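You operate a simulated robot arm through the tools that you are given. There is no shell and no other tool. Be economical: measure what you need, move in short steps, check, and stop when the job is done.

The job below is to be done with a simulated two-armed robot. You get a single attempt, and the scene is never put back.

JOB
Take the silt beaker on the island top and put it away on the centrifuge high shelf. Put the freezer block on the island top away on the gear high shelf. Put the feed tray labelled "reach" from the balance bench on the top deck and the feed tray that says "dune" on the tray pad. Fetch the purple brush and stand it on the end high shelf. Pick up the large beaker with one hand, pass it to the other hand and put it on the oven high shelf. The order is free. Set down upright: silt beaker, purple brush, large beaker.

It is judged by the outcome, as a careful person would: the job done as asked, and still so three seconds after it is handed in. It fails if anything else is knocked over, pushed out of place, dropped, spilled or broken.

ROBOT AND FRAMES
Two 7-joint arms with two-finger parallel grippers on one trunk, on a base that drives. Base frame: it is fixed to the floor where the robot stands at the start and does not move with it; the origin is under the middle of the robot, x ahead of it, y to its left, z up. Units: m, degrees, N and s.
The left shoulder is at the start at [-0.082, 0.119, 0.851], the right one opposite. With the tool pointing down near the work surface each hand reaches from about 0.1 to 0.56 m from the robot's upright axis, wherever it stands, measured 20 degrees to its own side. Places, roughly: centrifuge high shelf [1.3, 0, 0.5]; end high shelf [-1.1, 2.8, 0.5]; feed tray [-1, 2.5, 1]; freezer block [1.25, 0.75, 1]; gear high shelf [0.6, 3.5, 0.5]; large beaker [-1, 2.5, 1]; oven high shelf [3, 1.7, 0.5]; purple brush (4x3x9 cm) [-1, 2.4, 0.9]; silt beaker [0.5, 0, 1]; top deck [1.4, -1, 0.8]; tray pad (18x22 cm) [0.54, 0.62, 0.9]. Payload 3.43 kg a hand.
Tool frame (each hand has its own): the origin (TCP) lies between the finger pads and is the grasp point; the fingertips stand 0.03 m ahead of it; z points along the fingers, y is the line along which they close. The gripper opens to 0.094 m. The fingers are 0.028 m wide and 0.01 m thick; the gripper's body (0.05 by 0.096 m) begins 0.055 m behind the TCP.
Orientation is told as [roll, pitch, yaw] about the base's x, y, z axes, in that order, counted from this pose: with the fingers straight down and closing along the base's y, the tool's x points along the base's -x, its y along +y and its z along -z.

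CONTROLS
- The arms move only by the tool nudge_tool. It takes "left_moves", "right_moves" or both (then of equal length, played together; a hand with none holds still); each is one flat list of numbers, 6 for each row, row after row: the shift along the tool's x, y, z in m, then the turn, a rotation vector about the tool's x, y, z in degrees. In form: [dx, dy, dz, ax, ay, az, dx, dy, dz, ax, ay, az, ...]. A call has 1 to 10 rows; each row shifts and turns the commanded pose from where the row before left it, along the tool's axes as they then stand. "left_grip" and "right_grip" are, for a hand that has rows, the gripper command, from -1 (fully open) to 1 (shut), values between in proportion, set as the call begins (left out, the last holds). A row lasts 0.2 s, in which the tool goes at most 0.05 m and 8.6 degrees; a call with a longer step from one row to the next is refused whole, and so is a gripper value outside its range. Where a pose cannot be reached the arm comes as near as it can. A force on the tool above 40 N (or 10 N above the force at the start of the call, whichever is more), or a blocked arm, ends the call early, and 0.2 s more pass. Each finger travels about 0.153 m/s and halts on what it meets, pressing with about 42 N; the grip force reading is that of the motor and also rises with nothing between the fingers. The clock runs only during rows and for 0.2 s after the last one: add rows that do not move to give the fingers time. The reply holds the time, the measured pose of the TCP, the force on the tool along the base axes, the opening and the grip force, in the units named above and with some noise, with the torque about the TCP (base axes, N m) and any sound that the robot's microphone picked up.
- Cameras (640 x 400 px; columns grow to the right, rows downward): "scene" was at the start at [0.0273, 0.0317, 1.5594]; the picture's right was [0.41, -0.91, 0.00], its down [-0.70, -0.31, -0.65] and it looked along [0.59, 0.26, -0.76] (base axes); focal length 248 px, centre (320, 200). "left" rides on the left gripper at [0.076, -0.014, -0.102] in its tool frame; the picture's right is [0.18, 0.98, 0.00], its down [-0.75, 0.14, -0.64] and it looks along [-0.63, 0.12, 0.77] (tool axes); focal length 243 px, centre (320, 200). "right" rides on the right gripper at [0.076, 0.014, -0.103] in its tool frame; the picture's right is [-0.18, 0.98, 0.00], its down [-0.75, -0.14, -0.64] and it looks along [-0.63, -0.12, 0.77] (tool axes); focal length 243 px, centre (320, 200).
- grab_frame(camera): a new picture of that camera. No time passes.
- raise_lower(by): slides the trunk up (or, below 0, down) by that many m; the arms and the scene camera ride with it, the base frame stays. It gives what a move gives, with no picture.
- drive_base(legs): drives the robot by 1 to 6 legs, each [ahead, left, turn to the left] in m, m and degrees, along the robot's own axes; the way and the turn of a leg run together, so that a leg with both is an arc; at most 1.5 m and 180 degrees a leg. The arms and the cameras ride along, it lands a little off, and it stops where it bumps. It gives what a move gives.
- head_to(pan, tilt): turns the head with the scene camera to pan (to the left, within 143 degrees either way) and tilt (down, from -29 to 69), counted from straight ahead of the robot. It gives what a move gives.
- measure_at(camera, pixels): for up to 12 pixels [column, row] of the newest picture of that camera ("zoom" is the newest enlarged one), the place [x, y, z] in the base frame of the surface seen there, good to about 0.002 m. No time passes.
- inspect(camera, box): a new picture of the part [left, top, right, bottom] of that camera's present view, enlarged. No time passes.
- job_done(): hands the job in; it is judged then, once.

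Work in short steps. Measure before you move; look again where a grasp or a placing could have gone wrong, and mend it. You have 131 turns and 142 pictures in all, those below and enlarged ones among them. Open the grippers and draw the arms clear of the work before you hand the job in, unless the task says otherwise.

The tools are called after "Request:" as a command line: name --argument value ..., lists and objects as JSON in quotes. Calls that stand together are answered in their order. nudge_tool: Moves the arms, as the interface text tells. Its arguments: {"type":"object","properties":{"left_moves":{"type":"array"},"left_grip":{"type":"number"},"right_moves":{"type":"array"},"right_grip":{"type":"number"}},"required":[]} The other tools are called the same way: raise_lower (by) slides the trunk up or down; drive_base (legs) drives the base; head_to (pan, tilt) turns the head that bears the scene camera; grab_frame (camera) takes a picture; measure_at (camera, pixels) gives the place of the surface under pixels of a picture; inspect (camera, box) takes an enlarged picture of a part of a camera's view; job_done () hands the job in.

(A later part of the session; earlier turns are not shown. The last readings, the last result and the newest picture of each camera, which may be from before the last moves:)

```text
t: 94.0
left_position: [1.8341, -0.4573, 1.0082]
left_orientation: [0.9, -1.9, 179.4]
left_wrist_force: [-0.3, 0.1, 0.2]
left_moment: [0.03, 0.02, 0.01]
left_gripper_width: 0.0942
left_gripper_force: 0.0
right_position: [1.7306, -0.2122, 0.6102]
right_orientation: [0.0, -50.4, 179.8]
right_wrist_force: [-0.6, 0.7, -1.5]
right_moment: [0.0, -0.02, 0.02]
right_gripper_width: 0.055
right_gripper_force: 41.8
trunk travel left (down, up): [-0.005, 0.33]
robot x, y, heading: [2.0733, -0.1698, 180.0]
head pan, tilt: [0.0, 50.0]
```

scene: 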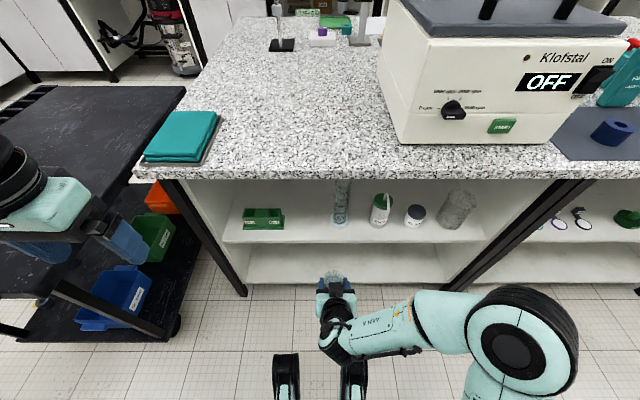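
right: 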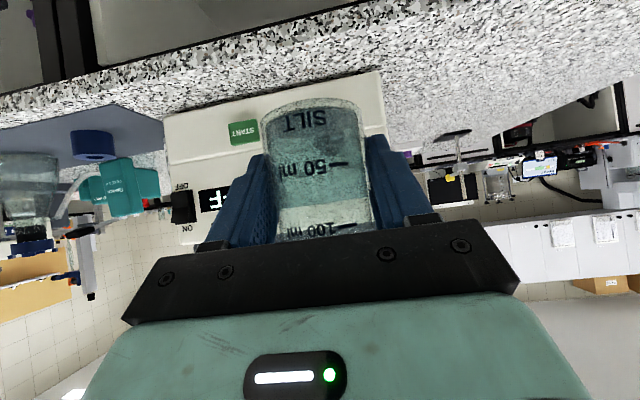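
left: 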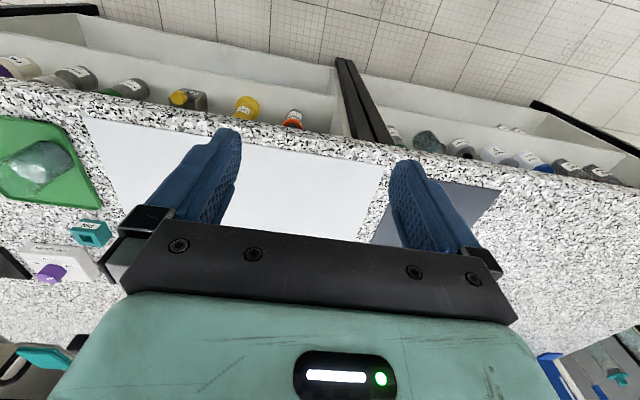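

Feet protrude 0.21 m ahead of the axis. I drive 0.14 m ahead so the hand is at the shelf's mouth.

Request:
drive_base --legs '[[0.14, 0, 0]]'

Request:
grab_frame --camera "right"

```text
t: 95.3
left_position: [1.6968, -0.4574, 1.0081]
left_orientation: [0.9, -1.9, 179.6]
left_wrist_force: [-0.2, -0.1, 0.0]
left_moment: [-0.01, 0.02, 0.01]
left_gripper_width: 0.0938
left_gripper_force: 0.1
right_position: [1.5958, -0.2115, 0.61]
right_orientation: [0.0, -50.4, 179.8]
right_wrist_force: [0.3, 0.0, -1.6]
right_moment: [-0.05, 0.02, -0.06]
right_gripper_width: 0.0548
right_gripper_force: 41.9
trunk travel left (down, up): [-0.005, 0.33]
robot x, y, heading: [1.9337, -0.1701, 179.8]
head pan, tilt: [0.0, 50.0]
```

```text
110 pictures are left
```

right: 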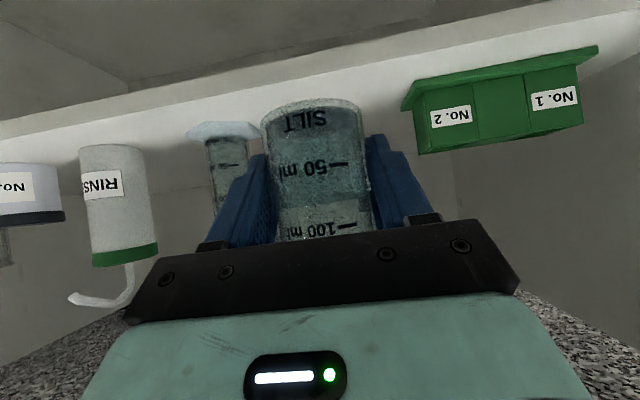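

Clear view of the gap. I move 11.5 cm in and then down until the base is 2–3 mm above the shelf.

Request:
nudge_tool --right_moves '[-0.0183, 0, 0.0222, 0, 0, 0, -0.0183, 0, 0.0222, 0, 0, 0, -0.0183, 0, 0.0222, 0, 0, 0, -0.0183, 0, 0.0222, 0, 0, 0, 0.0123, 0, 0.0102, 0, 0, 0, 0.0123, 0, 0.0102, 0, 0, 0, 0.0123, 0, 0.0102, 0, 0, 0]'

Request:
grab_frame --camera "right"

Request:
grab_frame --camera "scene"

```text
t: 96.9
left_position: [1.6949, -0.4572, 1.0085]
left_orientation: [0.9, -1.7, 179.5]
left_wrist_force: [0.0, 0.2, -1.0]
left_moment: [-0.03, -0.01, -0.02]
left_gripper_width: 0.0943
left_gripper_force: 0.1
right_position: [1.4779, -0.2125, 0.5602]
right_orientation: [-0.1, -50.4, 179.8]
right_wrist_force: [0.1, 0.1, -0.9]
right_moment: [0.0, 0.0, 0.03]
right_gripper_width: 0.0549
right_gripper_force: 42.2
trunk travel left (down, up): [-0.005, 0.33]
robot x, y, heading: [1.936, -0.167, 179.9]
head pan, tilt: [0.0, 50.0]
```

```text
109 pictures are left
```

right: 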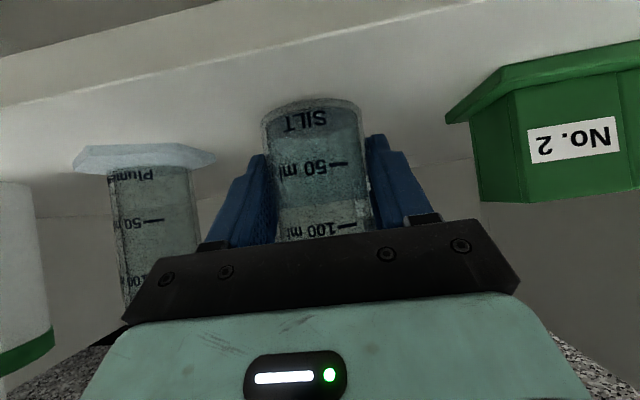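

```text
108 pictures are left
```

scene: 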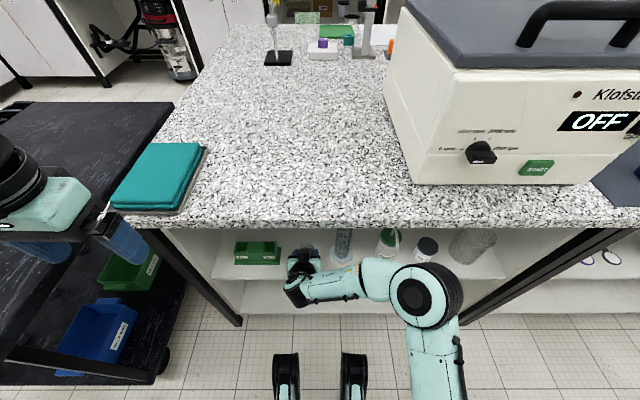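

The beaker is about 1 mm over the shelf; I lower 3 mm, then open.

Request:
nudge_tool --right_moves '[0.0019, 0, 0.0016, 0, 0, 0, 0, 0, 0, 0, 0, 0]'

Request:
nudge_tool --right_moves '[0, 0, 0, 0, 0, 0, 0, 0, 0, 0, 0, 0]' --right_grip -1

Request:
grab_frame --camera "right"

```text
t: 97.5
left_position: [1.6977, -0.4573, 1.0084]
left_orientation: [0.8, -1.9, 179.5]
left_wrist_force: [0.7, 0.9, -0.3]
left_moment: [-0.06, -0.01, 0.01]
left_gripper_width: 0.094
left_gripper_force: 0.1
right_position: [1.4794, -0.2112, 0.5576]
right_orientation: [0.0, -50.5, 179.9]
right_wrist_force: [-0.1, -0.3, -1.2]
right_moment: [-0.01, -0.01, 0.0]
right_gripper_width: 0.0547
right_gripper_force: 41.9
trunk travel left (down, up): [-0.005, 0.33]
robot x, y, heading: [1.9347, -0.1672, 179.9]
head pan, tilt: [0.0, 50.0]
```

```text
t: 98.1
left_position: [1.697, -0.4571, 1.0072]
left_orientation: [0.8, -1.9, 179.6]
left_wrist_force: [-0.1, 0.8, -0.7]
left_moment: [0.02, -0.01, -0.01]
left_gripper_width: 0.094
left_gripper_force: 0.0
right_position: [1.4777, -0.2114, 0.5584]
right_orientation: [0.0, -50.4, 179.8]
right_wrist_force: [-0.3, -0.1, 0.0]
right_moment: [-0.02, -0.01, -0.01]
right_gripper_width: 0.0941
right_gripper_force: 0.0
trunk travel left (down, up): [-0.005, 0.33]
robot x, y, heading: [1.9388, -0.1688, 179.7]
head pan, tilt: [0.0, 50.0]
```

```text
107 pictures are left
```

right: 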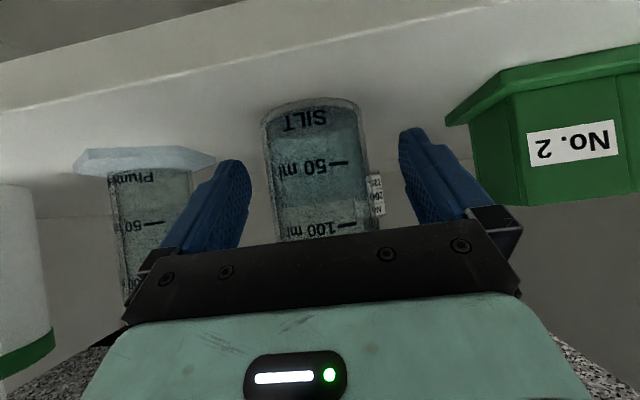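

Released and upright. I withdraw along the tool, then straight back out of the shelf.

Request:
nudge_tool --right_moves '[0, 0, -0.02, 0, 0, 0, 0, 0, -0.04, 0, 0, 0, 0, 0, -0.04, 0, 0, 0, 0.0255, 0, -0.031, 0, 0, 0, 0.0255, 0, -0.031, 0, 0, 0, 0.0255, 0, -0.031, 0, 0, 0]'

Request:
drive_base --legs '[[-0.17, 0, 0]]'

Request:
raise_lower --by 0.27

Request:
drive_base --legs '[[0, -0.85, 0]]'

Request:
head_to --pan 0 --tilt 45

Request:
grab_frame --camera "scene"

```text
t: 99.5
left_position: [1.6978, -0.4574, 1.0074]
left_orientation: [1.0, -1.9, 179.4]
left_wrist_force: [-0.4, 0.5, 0.5]
left_moment: [-0.01, -0.03, 0.01]
left_gripper_width: 0.0943
left_gripper_force: 0.1
right_position: [1.6756, -0.2149, 0.6237]
right_orientation: [0.0, -50.4, 179.7]
right_wrist_force: [-0.4, -0.1, 0.2]
right_moment: [0.01, 0.0, -0.02]
right_gripper_width: 0.094
right_gripper_force: 0.0
trunk travel left (down, up): [-0.005, 0.33]
robot x, y, heading: [1.9339, -0.1662, 180.2]
head pan, tilt: [0.0, 50.0]
```

```text
t: 101.0
left_position: [1.8668, -0.4582, 1.0096]
left_orientation: [0.9, -1.9, 179.4]
left_wrist_force: [0.7, -0.3, -0.8]
left_moment: [-0.01, 0.0, -0.04]
left_gripper_width: 0.094
left_gripper_force: 0.1
right_position: [1.8466, -0.2156, 0.6236]
right_orientation: [-0.1, -50.4, 179.7]
right_wrist_force: [0.0, -0.5, -0.4]
right_moment: [-0.02, -0.01, 0.01]
right_gripper_width: 0.0941
right_gripper_force: 0.0
trunk travel left (down, up): [-0.005, 0.33]
robot x, y, heading: [2.1045, -0.1644, 180.1]
head pan, tilt: [0.0, 50.0]
```

```text
t: 103.8
left_position: [1.8659, -0.4586, 1.2781]
left_orientation: [0.8, -1.9, 179.5]
left_wrist_force: [0.8, 0.4, 0.0]
left_moment: [0.0, 0.02, 0.0]
left_gripper_width: 0.094
left_gripper_force: 0.1
right_position: [1.8459, -0.2162, 0.8936]
right_orientation: [-0.1, -50.4, 179.9]
right_wrist_force: [-0.1, 0.2, 0.0]
right_moment: [0.03, 0.02, -0.03]
right_gripper_width: 0.0938
right_gripper_force: 0.1
trunk travel left (down, up): [-0.275, 0.06]
robot x, y, heading: [2.1015, -0.1611, 180.0]
head pan, tilt: [0.0, 50.0]
```

```text
t: 111.5
left_position: [1.8689, 0.384, 1.277]
left_orientation: [0.8, -1.9, 179.0]
left_wrist_force: [0.2, 0.8, -0.3]
left_moment: [0.0, -0.01, 0.0]
left_gripper_width: 0.0938
left_gripper_force: 0.1
right_position: [1.8504, 0.6275, 0.894]
right_orientation: [-0.1, -50.5, 179.4]
right_wrist_force: [0.6, 0.3, -0.4]
right_moment: [0.04, -0.04, -0.03]
right_gripper_width: 0.0937
right_gripper_force: 0.1
trunk travel left (down, up): [-0.275, 0.06]
robot x, y, heading: [2.1038, 0.6756, 179.3]
head pan, tilt: [0.0, 50.0]
```

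```text
t: 112.2
left_position: [1.868, 0.3852, 1.2771]
left_orientation: [0.8, -1.9, 179.0]
left_wrist_force: [0.3, 0.3, 0.0]
left_moment: [-0.01, 0.0, 0.02]
left_gripper_width: 0.0939
left_gripper_force: 0.0
right_position: [1.8504, 0.6276, 0.8934]
right_orientation: [0.1, -50.4, 179.3]
right_wrist_force: [-0.6, 0.0, 0.4]
right_moment: [0.0, 0.0, -0.03]
right_gripper_width: 0.0941
right_gripper_force: 0.1
trunk travel left (down, up): [-0.275, 0.06]
robot x, y, heading: [2.1118, 0.6714, 179.3]
head pan, tilt: [0.0, 45.0]
```

```text
106 pictures are left
```

scene: 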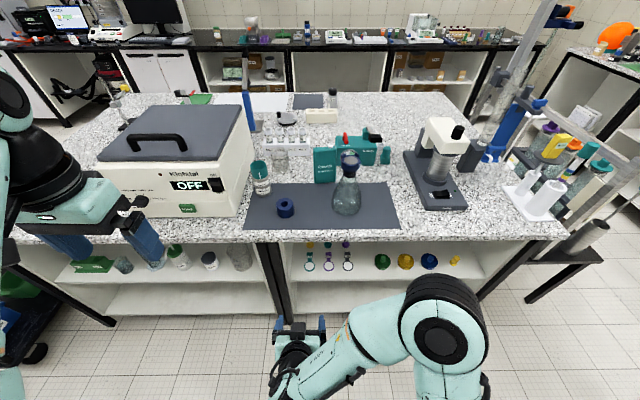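

The teal block stands at (324,165), next to the flask with a blue stopper at (347,190). I zoom and measure.

Request:
inspect --camera "scene" --box '[240, 110, 420, 225]'

Request:
measure_at --camera "scene" --pixels '[[324, 165], [316, 150], [332, 150], [317, 178], [331, 179], [324, 147], [346, 195], [348, 165], [260, 178], [284, 207], [340, 145], [365, 150]]'

```text
3.48 times, centred on (330, 168) of scene
```

zoom: 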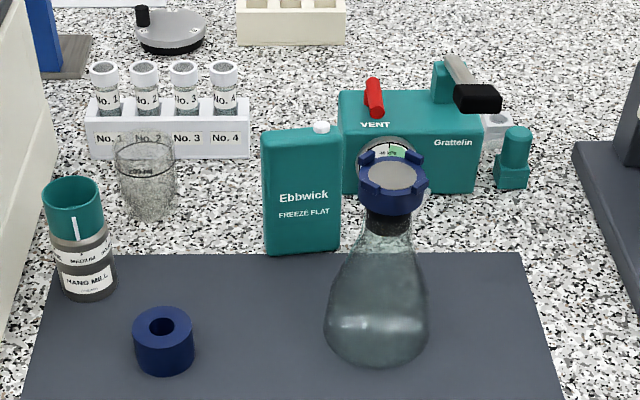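

```text
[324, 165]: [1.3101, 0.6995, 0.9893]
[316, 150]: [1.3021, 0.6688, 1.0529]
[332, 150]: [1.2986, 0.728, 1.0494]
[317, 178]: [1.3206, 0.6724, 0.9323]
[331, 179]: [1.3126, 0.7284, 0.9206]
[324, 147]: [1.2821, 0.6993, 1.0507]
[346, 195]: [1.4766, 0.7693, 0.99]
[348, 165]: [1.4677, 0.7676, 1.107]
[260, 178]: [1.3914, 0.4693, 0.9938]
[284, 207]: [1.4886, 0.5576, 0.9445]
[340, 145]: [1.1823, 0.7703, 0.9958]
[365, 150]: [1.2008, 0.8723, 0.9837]
```

The block ("Ebbwick – freeze flat") stands ~(1.29,0.70), top 1.05, thin along x. I'll grip it with the left hand from its free -y side, tilted 45°, closing across its thickness. First turn the left hand in free air.

Request:
nudge_tool --left_moves '[-0.01, 0, 0, 0, 0, 8.5, -0.01, 0, 0, 0, 0, 8.5, -0.01, 0, 0, 0, 0, 8.5, -0.01, 0, 0, 0, 0, 8.5, 0, 0, 0, 0, 0, 8.5, 0, 0, 0, 0, 0, 8.5, 0, 0, 0, 0, 0, 8.5, 0, 0, 0, 0, 0, 8.5, 0, 0, 0, 0, 0, 8.5, 0, 0, 0, 0, 0, 8.5]' --left_grip -1

Request:
nudge_tool --left_moves '[0, 0, 0, 0, -7.5, 0, 0, 0, 0, 0, -7.5, 0, 0, 0, 0, 0, -7.5, 0, 0, 0, 0, 0, -7.5, 0, 0, 0, 0, 0, -7.5, 0, 0, 0, 0, 0, -7.5, 0]'

Request:
grab_frame --camera "scene"

```text
t: 114.4
left_position: [1.8151, 0.3883, 1.2678]
left_orientation: [2.7, 1.1, 100.2]
left_wrist_force: [0.1, 0.8, 0.1]
left_moment: [-0.03, 0.02, -0.01]
left_gripper_width: 0.094
left_gripper_force: 0.0
left hand out of reach, approached as far as the arm can: row 1, 2, 3, 9
right_position: [1.8505, 0.6267, 0.8927]
right_orientation: [0.0, -50.3, 179.3]
right_wrist_force: [-0.2, -0.3, 0.0]
right_moment: [-0.01, -0.04, 0.0]
right_gripper_width: 0.0941
right_gripper_force: 0.0
trunk travel left (down, up): [-0.275, 0.06]
robot x, y, heading: [2.1052, 0.6731, 179.3]
head pan, tilt: [0.0, 45.0]
```

```text
t: 115.8
left_position: [1.8126, 0.3893, 1.2631]
left_orientation: [3.6, -44.0, 97.9]
left_wrist_force: [0.1, -0.9, 0.6]
left_moment: [0.0, 0.01, 0.02]
left_gripper_width: 0.0939
left_gripper_force: 0.1
left hand out of reach, approached as far as the arm can: row 1
right_position: [1.8497, 0.6273, 0.8931]
right_orientation: [0.0, -50.4, 179.4]
right_wrist_force: [-0.6, -0.4, 0.4]
right_moment: [0.0, 0.02, -0.01]
right_gripper_width: 0.0941
right_gripper_force: 0.1
trunk travel left (down, up): [-0.275, 0.06]
robot x, y, heading: [2.1085, 0.6767, 179.2]
head pan, tilt: [0.0, 45.0]
```

```text
104 pictures are left
```

scene: 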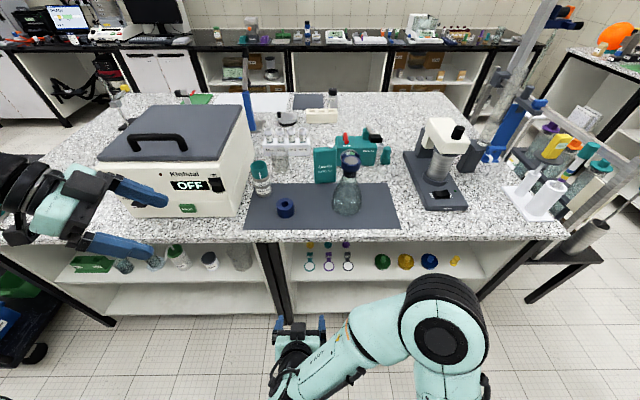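

Hand turned (yaw 98, pitch -44). I correct its yaw/roll and lift the right hand out of the way before driving nearer.

Request:
nudge_tool --left_moves '[0, 0, 0, 4.65, 0, 2.85, 0, 0, 0, 4.65, 0, 2.85, 0, 0, 0, 0, 0, 0, 0, 0, 0, 0, 0, 0, 0, 0, 0, 0, 0, 0, 0, 0, 0, 0, 0, 0, 0, 0, 0, 0, 0, 0]' --right_moves '[-0.0229, -0.0214, -0.0283, 0, 0, 0, -0.0229, -0.0214, -0.0283, 0, 0, 0, -0.0229, -0.0214, -0.0283, 0, 0, 0, -0.0229, -0.0214, -0.0283, 0, 0, 0, -0.0229, -0.0214, -0.0283, 0, 0, 0, -0.0229, -0.0214, -0.0283, 0, 0, 0, -0.0229, -0.0214, -0.0283, 0, 0, 0]'

Request:
drive_base --legs '[[0, -0.07, 0.8], [0.24, 0, 0]]'

Request:
grab_frame --camera "scene"

```text
t: 117.4
left_position: [1.8145, 0.3889, 1.2628]
left_orientation: [0.9, -43.7, 92.1]
left_wrist_force: [0.0, -0.3, -0.1]
left_moment: [-0.01, 0.02, 0.0]
left_gripper_width: 0.094
left_gripper_force: 0.1
right_position: [1.9021, 0.7761, 1.1425]
right_orientation: [0.1, -50.4, 179.3]
right_wrist_force: [0.5, 0.1, 0.0]
right_moment: [-0.03, -0.01, -0.03]
right_gripper_width: 0.0938
right_gripper_force: 0.1
trunk travel left (down, up): [-0.275, 0.06]
robot x, y, heading: [2.1026, 0.6738, 179.7]
head pan, tilt: [0.0, 45.0]
```

```text
t: 120.0
left_position: [1.5793, 0.4552, 1.263]
left_orientation: [0.9, -43.7, 92.9]
left_wrist_force: [-0.1, -0.5, 0.7]
left_moment: [-0.01, -0.02, -0.01]
left_gripper_width: 0.0941
left_gripper_force: 0.0
right_position: [1.662, 0.8417, 1.1423]
right_orientation: [0.0, -50.4, -179.9]
right_wrist_force: [0.2, 0.6, 0.5]
right_moment: [0.02, 0.02, 0.03]
right_gripper_width: 0.0938
right_gripper_force: 0.1
trunk travel left (down, up): [-0.275, 0.06]
robot x, y, heading: [1.8687, 0.7436, -179.9]
head pan, tilt: [0.0, 45.0]
```

```text
103 pictures are left
```

scene: 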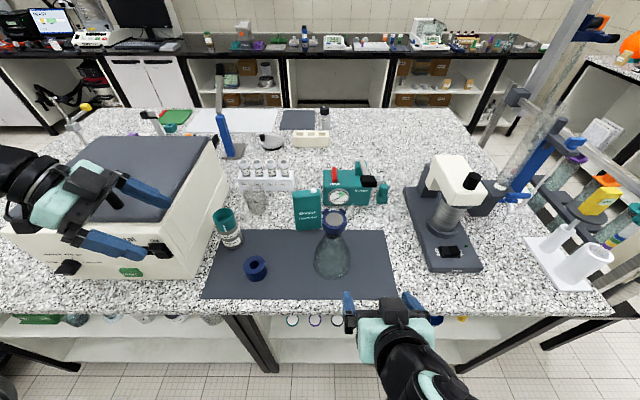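

I measure the block's top corners from this nearer view.

Request:
inspect --camera "scene" --box '[220, 150, 400, 262]'

Request:
measure_at --camera "zoom" --pixels '[[260, 157], [335, 157], [258, 150], [335, 135], [300, 145], [265, 275], [330, 280], [125, 165], [100, 130], [390, 210], [320, 136], [420, 165]]'

```text
3.56 times, centred on (310, 206) of scene
```

zoom: 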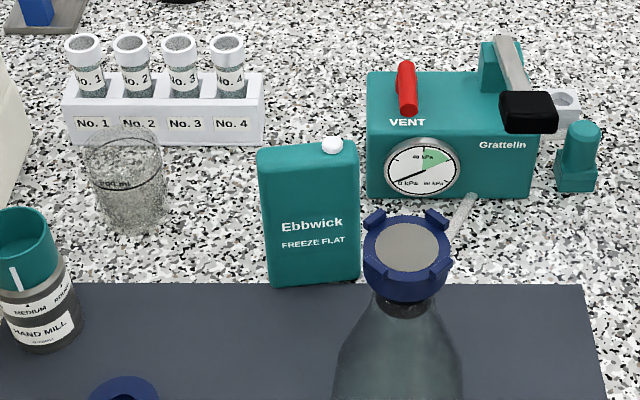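

```text
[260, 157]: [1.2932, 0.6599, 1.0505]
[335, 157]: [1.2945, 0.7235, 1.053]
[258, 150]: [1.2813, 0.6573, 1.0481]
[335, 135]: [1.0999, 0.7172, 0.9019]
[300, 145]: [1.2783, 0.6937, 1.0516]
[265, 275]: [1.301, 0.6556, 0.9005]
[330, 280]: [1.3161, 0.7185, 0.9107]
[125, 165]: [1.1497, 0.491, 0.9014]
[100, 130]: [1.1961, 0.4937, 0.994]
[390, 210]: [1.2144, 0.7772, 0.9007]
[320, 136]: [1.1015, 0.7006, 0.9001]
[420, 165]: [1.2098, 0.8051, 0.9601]
```

Block: x 1.27–1.31, y 0.655–0.74, top 1.05. I move 8 cm closer and raise the trunk 5 cm for reach.

Request:
drive_base --legs '[[0.08, 0, 0]]'

Request:
raise_lower --by 0.05

```text
t: 121.1
left_position: [1.4999, 0.455, 1.263]
left_orientation: [0.8, -43.7, 93.1]
left_wrist_force: [-0.2, -0.1, -0.2]
left_moment: [0.01, -0.04, -0.01]
left_gripper_width: 0.0938
left_gripper_force: 0.0
right_position: [1.5816, 0.8419, 1.1428]
right_orientation: [0.0, -50.4, -179.7]
right_wrist_force: [-0.5, 0.6, 0.1]
right_moment: [-0.01, 0.0, -0.05]
right_gripper_width: 0.0939
right_gripper_force: 0.0
trunk travel left (down, up): [-0.275, 0.06]
robot x, y, heading: [1.7894, 0.7446, -179.7]
head pan, tilt: [0.0, 45.0]
```

```text
t: 122.0
left_position: [1.5021, 0.4548, 1.3124]
left_orientation: [1.0, -43.7, 93.0]
left_wrist_force: [0.3, -0.8, -0.4]
left_moment: [-0.01, 0.01, -0.02]
left_gripper_width: 0.0941
left_gripper_force: 0.1
right_position: [1.5849, 0.8407, 1.1932]
right_orientation: [0.0, -50.4, -179.7]
right_wrist_force: [0.4, -0.6, -0.8]
right_moment: [-0.02, 0.05, -0.02]
right_gripper_width: 0.0941
right_gripper_force: 0.0
trunk travel left (down, up): [-0.325, 0.01]
robot x, y, heading: [1.7907, 0.7383, -179.5]
head pan, tilt: [0.0, 45.0]
```

I move the left hand in the air to above the pre-grasp point.

Request:
nudge_tool --left_moves '[-0.0063, 0.0346, 0.0203, 2.1, 0, 2.1, -0.0063, 0.0346, 0.0203, 0, 0, 0, -0.0063, 0.0346, 0.0203, 0, 0, 0, -0.0063, 0.0346, 0.0203, 0, 0, 0, -0.0063, 0.0346, 0.0203, 0, 0, 0, -0.0063, 0.0346, 0.0203, 0, 0, 0]'

Request:
grab_frame --camera "left"

Request:
grab_frame --camera "scene"

```text
t: 123.4
left_position: [1.3204, 0.5599, 1.2426]
left_orientation: [0.8, -43.5, 90.1]
left_wrist_force: [0.1, 1.5, -0.7]
left_moment: [0.02, 0.01, -0.01]
left_gripper_width: 0.0938
left_gripper_force: 0.0
left hand out of reach, approached as far as the arm can: row 5, 6
right_position: [1.5829, 0.8415, 1.1925]
right_orientation: [0.0, -50.4, -179.8]
right_wrist_force: [-0.6, -1.0, -0.7]
right_moment: [-0.02, 0.02, -0.02]
right_gripper_width: 0.094
right_gripper_force: 0.2
trunk travel left (down, up): [-0.325, 0.01]
robot x, y, heading: [1.7918, 0.7396, -179.4]
head pan, tilt: [0.0, 45.0]
```

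```text
101 pictures are left
```

left: 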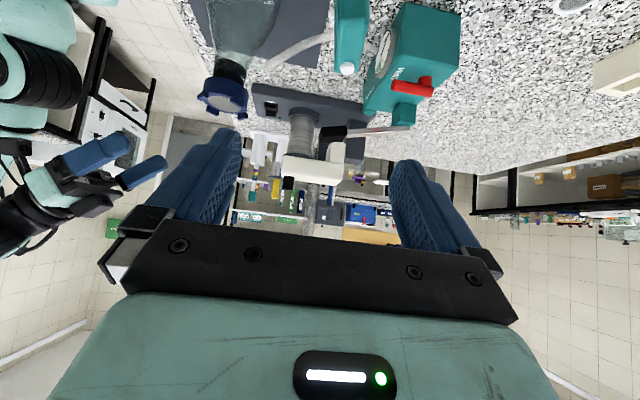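

```text
100 pictures are left
```

scene: 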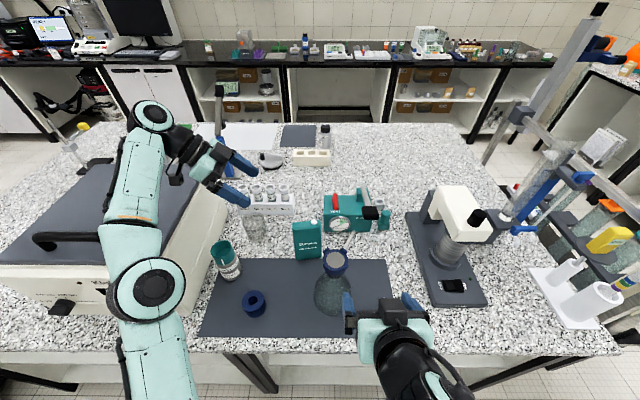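

The arm was at its reach limit high up; going down brings it back in reach. I descend toward the pre-grasp.

Request:
nudge_tool --left_moves '[0.0173, 0, 0.038, 0, 0, 0, 0.0173, 0, 0.038, 0, 0, 0, 0.0173, 0, 0.038, 0, 0, 0, 0.0173, 0, 0.038, 0, 0, 0]'

Request:
grab_frame --camera "left"

```text
t: 124.4
left_position: [1.314, 0.6154, 1.0853]
left_orientation: [0.7, -43.7, 90.1]
left_wrist_force: [0.7, -0.1, 0.0]
left_moment: [-0.02, 0.0, 0.02]
left_gripper_width: 0.0939
left_gripper_force: 0.0
right_position: [1.5824, 0.8409, 1.1925]
right_orientation: [0.0, -50.4, -179.7]
right_wrist_force: [-0.6, 0.0, -0.3]
right_moment: [-0.02, 0.02, -0.01]
right_gripper_width: 0.0939
right_gripper_force: 0.1
trunk travel left (down, up): [-0.325, 0.01]
robot x, y, heading: [1.7915, 0.7465, -179.5]
head pan, tilt: [0.0, 45.0]
```

```text
99 pictures are left
```

left: 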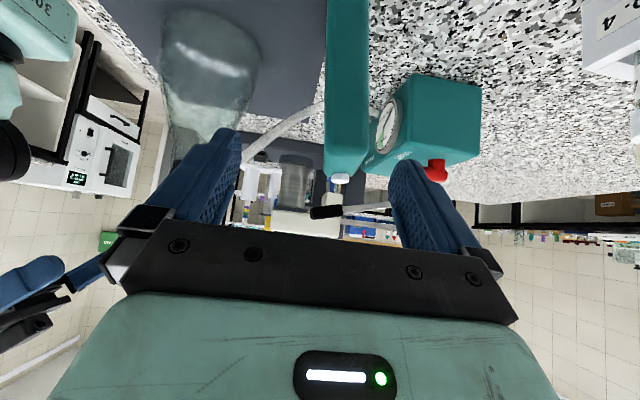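

Block is at px x≈348, fingers centred ~320: I shift 2.5 cm toward -x and advance 10 cm along the tool.

Request:
nudge_tool --left_moves '[0, 0.025, 0, 0, 0, 0, 0, 0, 0.03, 0, 0, 0, 0, 0, 0.03, 0, 0, 0]'

Request:
grab_frame --camera "left"

```text
t: 125.2
left_position: [1.2889, 0.6567, 1.0439]
left_orientation: [0.8, -43.6, 90.0]
left_wrist_force: [-0.6, -0.2, -0.5]
left_moment: [0.01, 0.03, 0.01]
left_gripper_width: 0.094
left_gripper_force: 0.1
right_position: [1.5817, 0.8409, 1.1929]
right_orientation: [0.0, -50.4, -179.7]
right_wrist_force: [0.7, -0.2, -0.3]
right_moment: [0.0, 0.03, 0.04]
right_gripper_width: 0.0939
right_gripper_force: 0.0
trunk travel left (down, up): [-0.325, 0.01]
robot x, y, heading: [1.7911, 0.7433, -179.7]
head pan, tilt: [0.0, 45.0]
```

```text
98 pictures are left
```

left: 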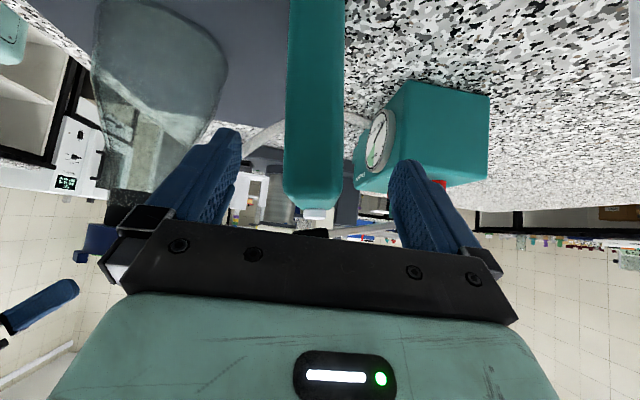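

Block is centred between the fingers (315,100). I advance the last 4 cm and close.

Request:
nudge_tool --left_moves '[0, 0, 0.021, 0, 0, 0, 0, 0, 0.021, 0, 0, 0]'

Request:
nudge_tool --left_moves '[0, 0, 0, 0, 0, 0, 0, 0, 0, 0, 0, 0, 0, 0, 0, 0, 0, 0]' --left_grip 1

Request:
grab_frame --camera "left"

```text
t: 125.8
left_position: [1.2925, 0.6859, 1.0143]
left_orientation: [0.8, -43.7, 90.1]
left_wrist_force: [-0.9, 0.7, -0.8]
left_moment: [-0.01, -0.03, -0.03]
left_gripper_width: 0.0938
left_gripper_force: 0.1
right_position: [1.5827, 0.8412, 1.1924]
right_orientation: [-0.1, -50.4, -179.6]
right_wrist_force: [-0.1, -0.1, -0.5]
right_moment: [0.02, -0.01, -0.03]
right_gripper_width: 0.0941
right_gripper_force: 0.1
trunk travel left (down, up): [-0.325, 0.01]
robot x, y, heading: [1.7895, 0.7374, -179.8]
head pan, tilt: [0.0, 45.0]
```

```text
t: 126.6
left_position: [1.2925, 0.6862, 1.0143]
left_orientation: [0.8, -43.8, 90.0]
left_wrist_force: [4.1, 0.4, 1.5]
left_moment: [-0.12, -0.61, 0.11]
left_gripper_width: 0.0384
left_gripper_force: 41.6
right_position: [1.583, 0.8414, 1.1927]
right_orientation: [0.1, -50.4, -179.7]
right_wrist_force: [-0.8, 1.0, -0.7]
right_moment: [-0.04, -0.02, 0.01]
right_gripper_width: 0.0942
right_gripper_force: 0.0
trunk travel left (down, up): [-0.325, 0.01]
robot x, y, heading: [1.7919, 0.7424, -179.8]
head pan, tilt: [0.0, 45.0]
```

```text
97 pictures are left
```

left: 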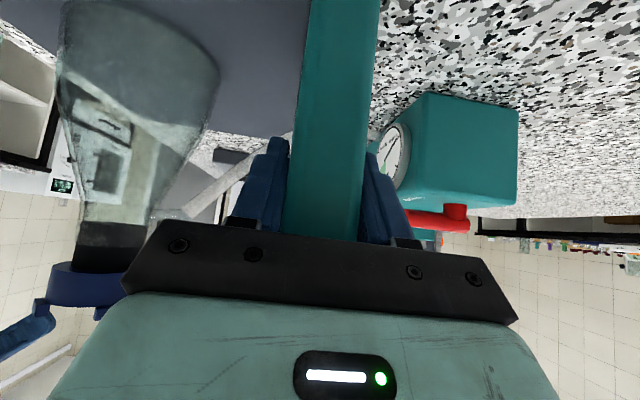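

Gripped (0.038 thick, base 0.1135 below TCP). I lift, then shift toward -y away from the flask.

Request:
nudge_tool --left_moves '[-0.0179, 0, -0.0188, 0, 0, 0, -0.0179, 0, -0.0188, 0, 0, 0, -0.0179, 0, -0.0188, 0, 0, 0, -0.0179, 0, -0.0188, 0, 0, 0, -0.0179, 0, -0.0188, 0, 0, 0, 0.0266, 0, -0.0253, 0, 0, 0, 0.0266, 0, -0.0253, 0, 0, 0, 0.0266, 0, -0.0253, 0, 0, 0]'

Request:
grab_frame --camera "scene"

```text
t: 128.4
left_position: [1.2943, 0.5738, 1.1404]
left_orientation: [0.7, -43.6, 90.1]
left_wrist_force: [0.1, -0.1, -4.2]
left_moment: [-0.08, 0.0, 0.02]
left_gripper_width: 0.0381
left_gripper_force: 42.4
right_position: [1.5821, 0.8408, 1.1924]
right_orientation: [0.1, -50.4, -179.6]
right_wrist_force: [0.2, -0.5, -0.5]
right_moment: [0.02, 0.0, 0.0]
right_gripper_width: 0.0941
right_gripper_force: 0.0
trunk travel left (down, up): [-0.325, 0.01]
robot x, y, heading: [1.7873, 0.7445, -179.8]
head pan, tilt: [0.0, 45.0]
```

```text
96 pictures are left
```

scene: 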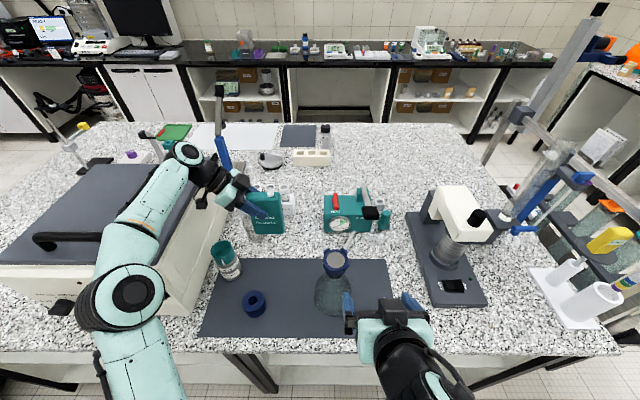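

The block is clear of everything. I back away, pull the hand in, and then drive toward the gear bench.

Request:
drive_base --legs '[[-0.3, 0, 0]]'

Request:
nudge_tool --left_moves '[0, -0.03, 0, 0, 0, 0, 0, -0.03, 0, 0, 0, 0, 0, -0.03, 0, 0, 0, 0, 0, -0.03, 0, 0, 0, 0, 0, -0.03, 0, 0, 0, 0]'

Request:
drive_base --legs '[[0, -0.9, 0], [0, -0.95, 0], [0, 0, -90]]'

Request:
head_to --pan 30 --tilt 30

Request:
grab_frame --camera "scene"

```text
t: 130.5
left_position: [1.5925, 0.575, 1.1402]
left_orientation: [0.8, -43.7, 90.3]
left_wrist_force: [0.2, -0.6, -4.6]
left_moment: [-0.04, 0.0, 0.0]
left_gripper_width: 0.0384
left_gripper_force: 42.1
right_position: [1.8792, 0.8433, 1.1928]
right_orientation: [0.0, -50.5, -179.5]
right_wrist_force: [0.3, 0.2, 0.8]
right_moment: [0.0, 0.02, 0.0]
right_gripper_width: 0.0942
right_gripper_force: 0.0
trunk travel left (down, up): [-0.325, 0.01]
robot x, y, heading: [2.0871, 0.7446, -179.2]
head pan, tilt: [0.0, 45.0]
```

```text
t: 131.7
left_position: [1.7454, 0.5797, 1.1395]
left_orientation: [0.8, -43.6, 90.4]
left_wrist_force: [-1.6, 0.3, -2.8]
left_moment: [-0.07, -0.01, 0.0]
left_gripper_width: 0.0382
left_gripper_force: 41.8
right_position: [1.8796, 0.8441, 1.1931]
right_orientation: [0.0, -50.4, -179.4]
right_wrist_force: [-0.4, 0.2, 0.4]
right_moment: [-0.01, -0.01, 0.02]
right_gripper_width: 0.094
right_gripper_force: 0.1
trunk travel left (down, up): [-0.325, 0.01]
robot x, y, heading: [2.0881, 0.7441, -179.3]
head pan, tilt: [0.0, 45.0]
```

```text
t: 151.8
left_position: [1.9444, 2.9097, 1.1401]
left_orientation: [0.7, -43.8, -3.1]
left_wrist_force: [0.2, -0.5, -4.5]
left_moment: [0.03, 0.05, -0.01]
left_gripper_width: 0.0381
left_gripper_force: 42.0
right_position: [2.1991, 2.7578, 1.1942]
right_orientation: [0.1, -50.4, 87.0]
right_wrist_force: [-0.2, 1.3, -0.1]
right_moment: [-0.03, -0.03, 0.02]
right_gripper_width: 0.0941
right_gripper_force: 0.1
trunk travel left (down, up): [-0.325, 0.01]
robot x, y, heading: [2.0894, 2.554, 86.9]
head pan, tilt: [0.0, 45.0]
```

```text
t: 152.8
left_position: [1.9432, 2.9105, 1.139]
left_orientation: [0.7, -43.6, -3.0]
left_wrist_force: [0.1, 0.4, -3.7]
left_moment: [0.0, 0.09, -0.01]
left_gripper_width: 0.0382
left_gripper_force: 41.4
right_position: [2.199, 2.7585, 1.1931]
right_orientation: [0.0, -50.4, 87.0]
right_wrist_force: [0.4, -0.2, 0.1]
right_moment: [0.0, 0.0, -0.01]
right_gripper_width: 0.094
right_gripper_force: 0.0
trunk travel left (down, up): [-0.325, 0.01]
robot x, y, heading: [2.0858, 2.5601, 87.1]
head pan, tilt: [30.0, 30.0]
```

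```text
95 pictures are left
```

scene: 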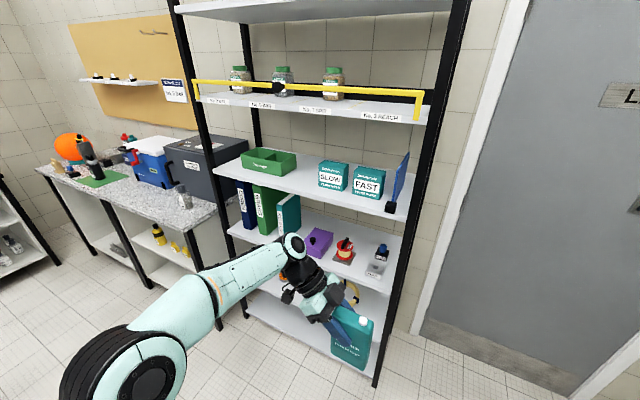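

I strafe left to be in front of the gear bench.

Request:
drive_base --legs '[[0, 0, 3], [0, 1.35, 0]]'

Request:
head_to --pan 0 --tilt 40

Request:
grab_frame --camera "scene"

```text
t: 165.4
left_position: [0.5456, 2.8825, 1.1406]
left_orientation: [0.7, -43.7, 1.0]
left_wrist_force: [0.4, 0.6, -3.9]
left_moment: [-0.01, 0.05, -0.03]
left_gripper_width: 0.0382
left_gripper_force: 42.4
right_position: [0.8115, 2.7512, 1.1926]
right_orientation: [0.0, -50.3, 91.1]
right_wrist_force: [-0.8, 0.4, -0.3]
right_moment: [-0.01, -0.01, 0.01]
right_gripper_width: 0.0939
right_gripper_force: 0.0
trunk travel left (down, up): [-0.325, 0.01]
robot x, y, heading: [0.7157, 2.5426, 91.3]
head pan, tilt: [30.0, 30.0]
```

```text
t: 166.4
left_position: [0.5463, 2.8844, 1.1395]
left_orientation: [0.7, -43.7, 1.0]
left_wrist_force: [-0.2, -0.3, -3.4]
left_moment: [0.0, 0.06, -0.02]
left_gripper_width: 0.038
left_gripper_force: 41.8
right_position: [0.8099, 2.7502, 1.193]
right_orientation: [0.1, -50.4, 91.1]
right_wrist_force: [0.6, -0.4, -0.5]
right_moment: [0.03, 0.01, 0.02]
right_gripper_width: 0.0939
right_gripper_force: 0.0
trunk travel left (down, up): [-0.325, 0.01]
robot x, y, heading: [0.7161, 2.5454, 91.2]
head pan, tilt: [0.0, 40.0]
```

```text
94 pictures are left
```

scene: 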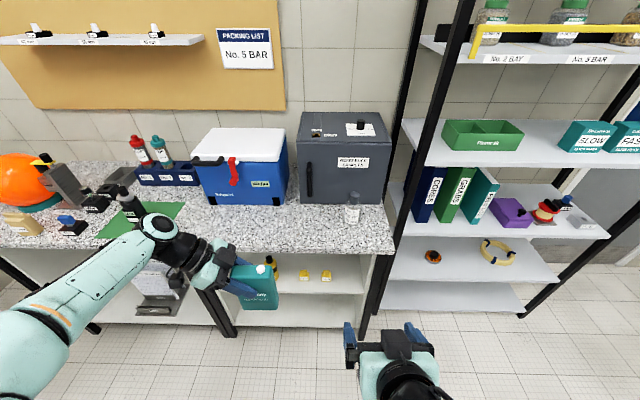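

I measure the shelf and rotate the left hand to point forward so the block is edge-on to the robot.

Request:
measure_at --camera "scene" --pixels '[[270, 265], [303, 275], [326, 277], [345, 270], [345, 290], [330, 293], [290, 290], [375, 260], [225, 315], [300, 240], [340, 320], [350, 205]]'

Request:
nudge_tool --left_moves '[0, 0, 0, -5.8, 0, -6.07, 0, 0, 0, -5.8, 0, -6.07, 0, 0, 0, -5.8, 0, -6.07, 0, 0, 0, -5.8, 0, -6.07, 0, 0, 0, -5.8, 0, -6.07, 0, 0, 0, -5.8, 0, -6.07, 0, 0, 0, -5.8, 0, -6.07, 0, 0, 0, -5.8, 0, -6.07, 0, 0, 0, -5.8, 0, -6.07, 0, 0, 0, -5.8, 0, -6.07]'

Request:
grab_frame --camera "scene"

```text
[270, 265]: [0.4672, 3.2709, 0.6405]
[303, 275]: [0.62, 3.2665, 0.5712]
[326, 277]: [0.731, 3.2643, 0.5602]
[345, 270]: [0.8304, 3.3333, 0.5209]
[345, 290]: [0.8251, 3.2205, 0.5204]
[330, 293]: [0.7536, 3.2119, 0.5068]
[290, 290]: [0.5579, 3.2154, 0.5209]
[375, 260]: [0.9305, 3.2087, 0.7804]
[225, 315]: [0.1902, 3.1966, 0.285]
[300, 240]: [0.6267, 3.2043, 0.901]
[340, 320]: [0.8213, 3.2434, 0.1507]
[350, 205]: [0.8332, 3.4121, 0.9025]
```

```text
t: 168.6
left_position: [0.5482, 2.8821, 1.1392]
left_orientation: [0.3, -44.2, 85.3]
left_wrist_force: [0.4, 0.0, -3.8]
left_moment: [-0.08, 0.02, 0.0]
left_gripper_width: 0.038
left_gripper_force: 42.5
right_position: [0.8126, 2.7495, 1.1921]
right_orientation: [0.1, -50.4, 91.1]
right_wrist_force: [-0.4, 0.5, -0.2]
right_moment: [0.01, 0.0, -0.01]
right_gripper_width: 0.0938
right_gripper_force: 0.2
trunk travel left (down, up): [-0.325, 0.01]
robot x, y, heading: [0.7139, 2.5405, 91.2]
head pan, tilt: [0.0, 40.0]
```

```text
93 pictures are left
```

scene: 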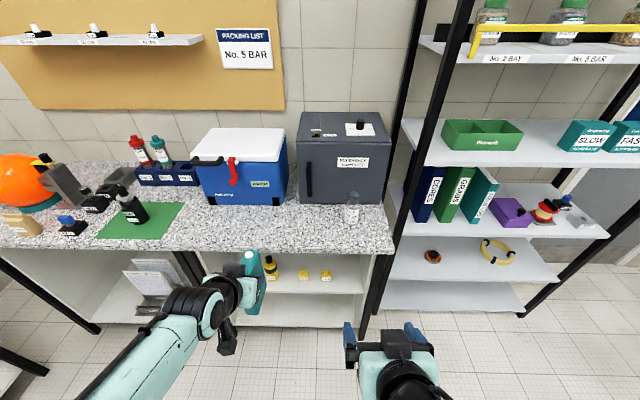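

Shelf: z 0.521, front y≈3.21, items at x 0.47, 0.62, 0.73. I lower the trunk to see the shelf properly.

Request:
raise_lower --by -0.32

Request:
grab_frame --camera "scene"

```text
t: 171.7
left_position: [0.5462, 2.8825, 0.82]
left_orientation: [0.1, -44.2, 85.4]
left_wrist_force: [0.6, -0.2, -4.0]
left_moment: [-0.06, -0.04, 0.0]
left_gripper_width: 0.0382
left_gripper_force: 42.0
right_position: [0.8102, 2.7492, 0.8724]
right_orientation: [0.0, -50.5, 91.1]
right_wrist_force: [-0.2, 0.4, 0.5]
right_moment: [0.02, -0.02, -0.01]
right_gripper_width: 0.0941
right_gripper_force: 0.1
trunk travel left (down, up): [-0.005, 0.33]
robot x, y, heading: [0.7156, 2.5377, 91.2]
head pan, tilt: [0.0, 40.0]
```

```text
92 pictures are left
```

scene: 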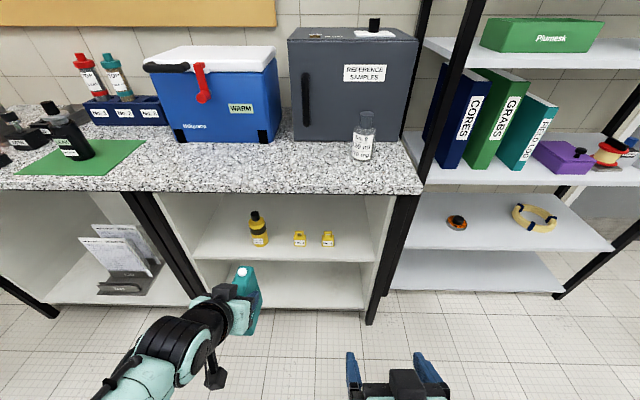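

Request:
inspect --camera "scene" --box '[180, 180, 400, 318]'

Request:
measure_at --camera "scene" --pixels '[[205, 252], [225, 245], [249, 235], [267, 235], [250, 250], [290, 250], [336, 245], [348, 250], [365, 245], [350, 262], [210, 225], [372, 205]]'

```text
2.90 times, centred on (290, 249) of scene
```

zoom: 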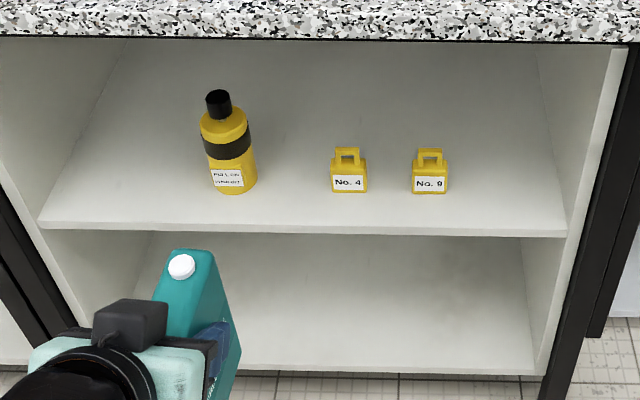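

```text
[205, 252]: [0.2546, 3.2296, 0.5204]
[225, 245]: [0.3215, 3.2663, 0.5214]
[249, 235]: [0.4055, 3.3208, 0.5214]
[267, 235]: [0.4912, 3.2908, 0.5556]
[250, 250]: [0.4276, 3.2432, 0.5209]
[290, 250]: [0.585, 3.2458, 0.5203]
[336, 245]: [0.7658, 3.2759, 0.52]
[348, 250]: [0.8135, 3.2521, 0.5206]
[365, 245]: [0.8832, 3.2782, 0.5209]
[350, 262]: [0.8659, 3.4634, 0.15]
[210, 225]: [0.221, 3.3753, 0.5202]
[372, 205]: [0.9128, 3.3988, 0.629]
```

Free place at x≈0.33 (between side panel 0.225 and bottle 0.43). I lower the hand, square it up, strafe left and check.

Request:
nudge_tool --left_moves '[0.0279, 0, 0.0287, 0, 0, 0, 0.0279, 0, 0.0287, 0, 0, 0, 0.0279, 0, 0.0287, 0, 0, 0, 0.0279, 0, 0.0287, 0, 0, 0, 0, 0, 0, -3.2, 0, -3.3]'

Request:
drive_base --legs '[[0, 0.21, -1.2]]'

Request:
grab_frame --camera "left"

```text
t: 172.9
left_position: [0.5484, 2.8831, 0.6599]
left_orientation: [0.1, -44.2, 90.1]
left_wrist_force: [-0.4, -0.4, -3.9]
left_moment: [-0.07, 0.01, -0.01]
left_gripper_width: 0.0381
left_gripper_force: 42.1
right_position: [0.8115, 2.7501, 0.8731]
right_orientation: [0.0, -50.4, 91.1]
right_wrist_force: [-0.1, -0.3, 0.2]
right_moment: [0.02, 0.01, -0.02]
right_gripper_width: 0.0938
right_gripper_force: 0.1
trunk travel left (down, up): [-0.005, 0.33]
robot x, y, heading: [0.7207, 2.5437, 91.0]
head pan, tilt: [0.0, 40.0]
```

```text
t: 175.4
left_position: [0.3443, 2.8842, 0.6613]
left_orientation: [0.1, -44.2, 88.9]
left_wrist_force: [-0.4, 0.7, -3.5]
left_moment: [-0.09, 0.01, -0.01]
left_gripper_width: 0.0386
left_gripper_force: 41.9
right_position: [0.6043, 2.7464, 0.8734]
right_orientation: [0.0, -50.4, 90.0]
right_wrist_force: [-0.1, 0.0, -0.1]
right_moment: [0.0, -0.01, -0.03]
right_gripper_width: 0.094
right_gripper_force: 0.0
trunk travel left (down, up): [-0.005, 0.33]
robot x, y, heading: [0.5048, 2.537, 90.0]
head pan, tilt: [0.0, 40.0]
```

```text
90 pictures are left
```

left: 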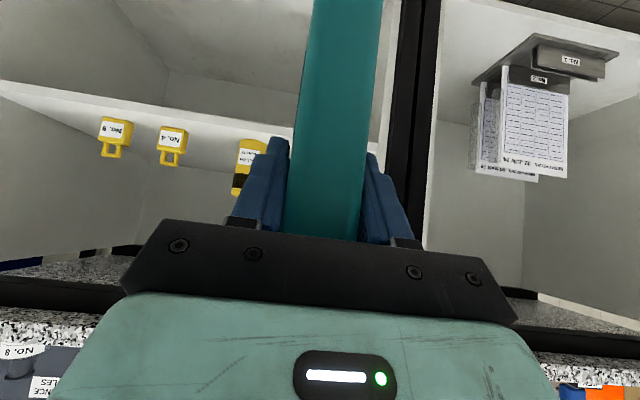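

Drive 0.30 m ahead so the block is at the shelf mouth.

Request:
drive_base --legs '[[0.3, 0, 0]]'

Request:
grab_frame --camera "left"

Request:
grab_frame --camera "scene"

```text
t: 177.5
left_position: [0.3448, 3.186, 0.6609]
left_orientation: [0.2, -44.3, 88.6]
left_wrist_force: [-0.6, 0.5, -4.1]
left_moment: [-0.02, -0.01, -0.04]
left_gripper_width: 0.0382
left_gripper_force: 41.9
right_position: [0.605, 3.0481, 0.8724]
right_orientation: [0.0, -50.4, 89.9]
right_wrist_force: [-0.4, 0.6, -0.1]
right_moment: [-0.02, 0.03, 0.02]
right_gripper_width: 0.0937
right_gripper_force: 0.1
trunk travel left (down, up): [-0.005, 0.33]
robot x, y, heading: [0.5046, 2.8427, 89.9]
head pan, tilt: [0.0, 40.0]
```

```text
89 pictures are left
```

left: 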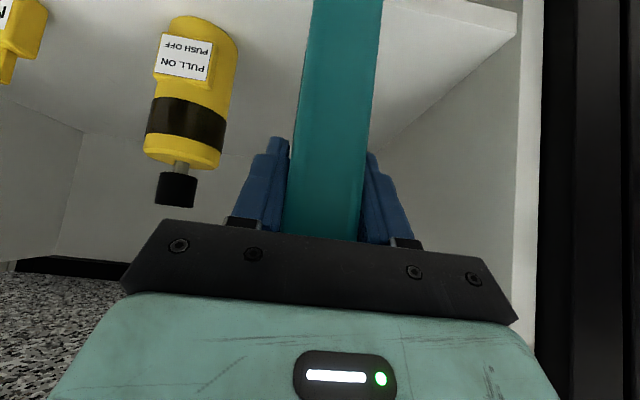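

```text
88 pictures are left
```

scene: 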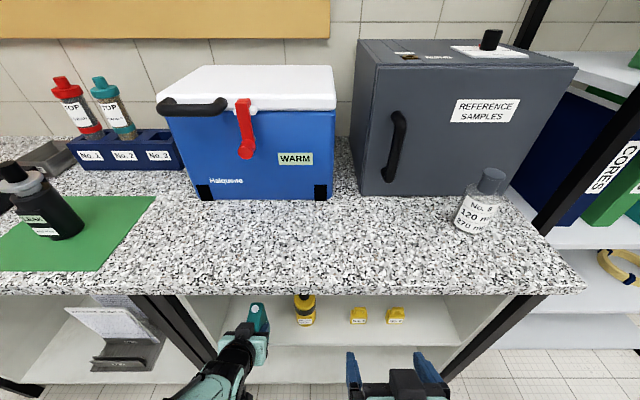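

I reach 10 cm in and lower to just above the shelf.

Request:
nudge_tool --left_moves '[-0.0239, 0.004, 0.0233, 0, 0, 0, -0.0239, 0.004, 0.0233, 0, 0, 0, -0.0239, 0.004, 0.0233, 0, 0, 0, 0.0087, 0, 0.0089, 0, 0, 0, 0.0087, 0, 0.0089, 0, 0, 0]'

Request:
grab_frame --camera "left"

```text
t: 178.7
left_position: [0.3341, 3.285, 0.6347]
left_orientation: [0.1, -44.2, 88.7]
left_wrist_force: [0.6, 0.0, -3.6]
left_moment: [-0.06, -0.01, -0.01]
left_gripper_width: 0.0378
left_gripper_force: 41.7
right_position: [0.6037, 3.0469, 0.8722]
right_orientation: [0.0, -50.4, 89.9]
right_wrist_force: [-0.1, 0.3, -0.8]
right_moment: [0.02, -0.04, 0.01]
right_gripper_width: 0.0941
right_gripper_force: 0.1
trunk travel left (down, up): [-0.005, 0.33]
robot x, y, heading: [0.5048, 2.8387, 89.9]
head pan, tilt: [0.0, 40.0]
```

```text
87 pictures are left
```

left: 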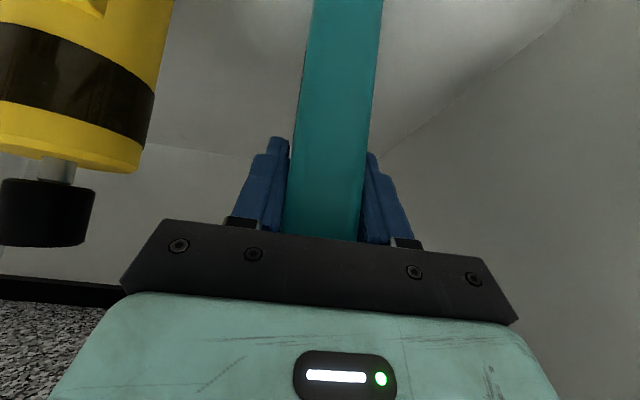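

Weight is still hanging (-3.6 N); I lower a few mm more until contact.

Request:
nudge_tool --left_moves '[0.0014, 0, 0.0014, 0, 0, 0, 0.0014, 0, 0.0014, 0, 0, 0]'

```text
t: 179.3
left_position: [0.3338, 3.2846, 0.6334]
left_orientation: [0.1, -44.5, 88.7]
left_wrist_force: [-0.9, -5.0, 15.4]
left_moment: [-1.23, -0.01, -0.08]
left_gripper_width: 0.0384
left_gripper_force: 41.9
right_position: [0.6047, 3.0455, 0.8733]
right_orientation: [0.0, -50.5, 89.9]
right_wrist_force: [0.2, -0.4, -0.4]
right_moment: [0.02, -0.03, 0.02]
right_gripper_width: 0.0938
right_gripper_force: 0.1
trunk travel left (down, up): [-0.005, 0.33]
robot x, y, heading: [0.5044, 2.8411, 89.9]
head pan, tilt: [0.0, 40.0]
```

Contact (15 N upward). I open the fingers partly and check that the block stands.

Request:
nudge_tool --left_moves '[0, 0, 0, 0, 0, 0, 0, 0, 0, 0, 0, 0]' --left_grip -0.6

Request:
grab_frame --camera "left"

```text
t: 179.9
left_position: [0.334, 3.2849, 0.6313]
left_orientation: [0.1, -44.2, 88.8]
left_wrist_force: [0.1, -0.1, 0.1]
left_moment: [-0.04, 0.0, -0.02]
left_gripper_width: 0.0751
left_gripper_force: 0.1
right_position: [0.6051, 3.0472, 0.8731]
right_orientation: [0.0, -50.4, 90.0]
right_wrist_force: [0.4, 0.7, 0.7]
right_moment: [-0.01, 0.0, 0.0]
right_gripper_width: 0.094
right_gripper_force: 0.0
trunk travel left (down, up): [-0.005, 0.33]
robot x, y, heading: [0.4988, 2.8391, 89.8]
head pan, tilt: [0.0, 40.0]
```

```text
86 pictures are left
```

left: 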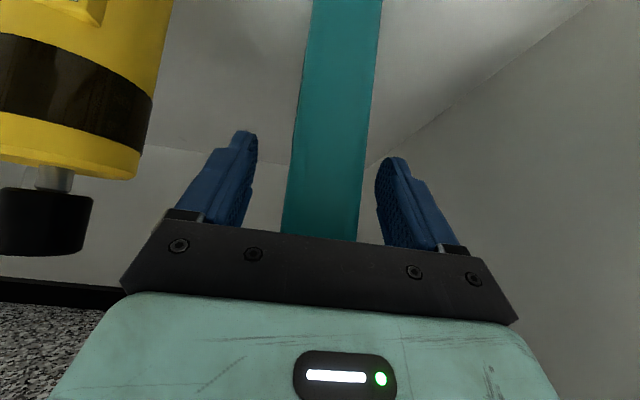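

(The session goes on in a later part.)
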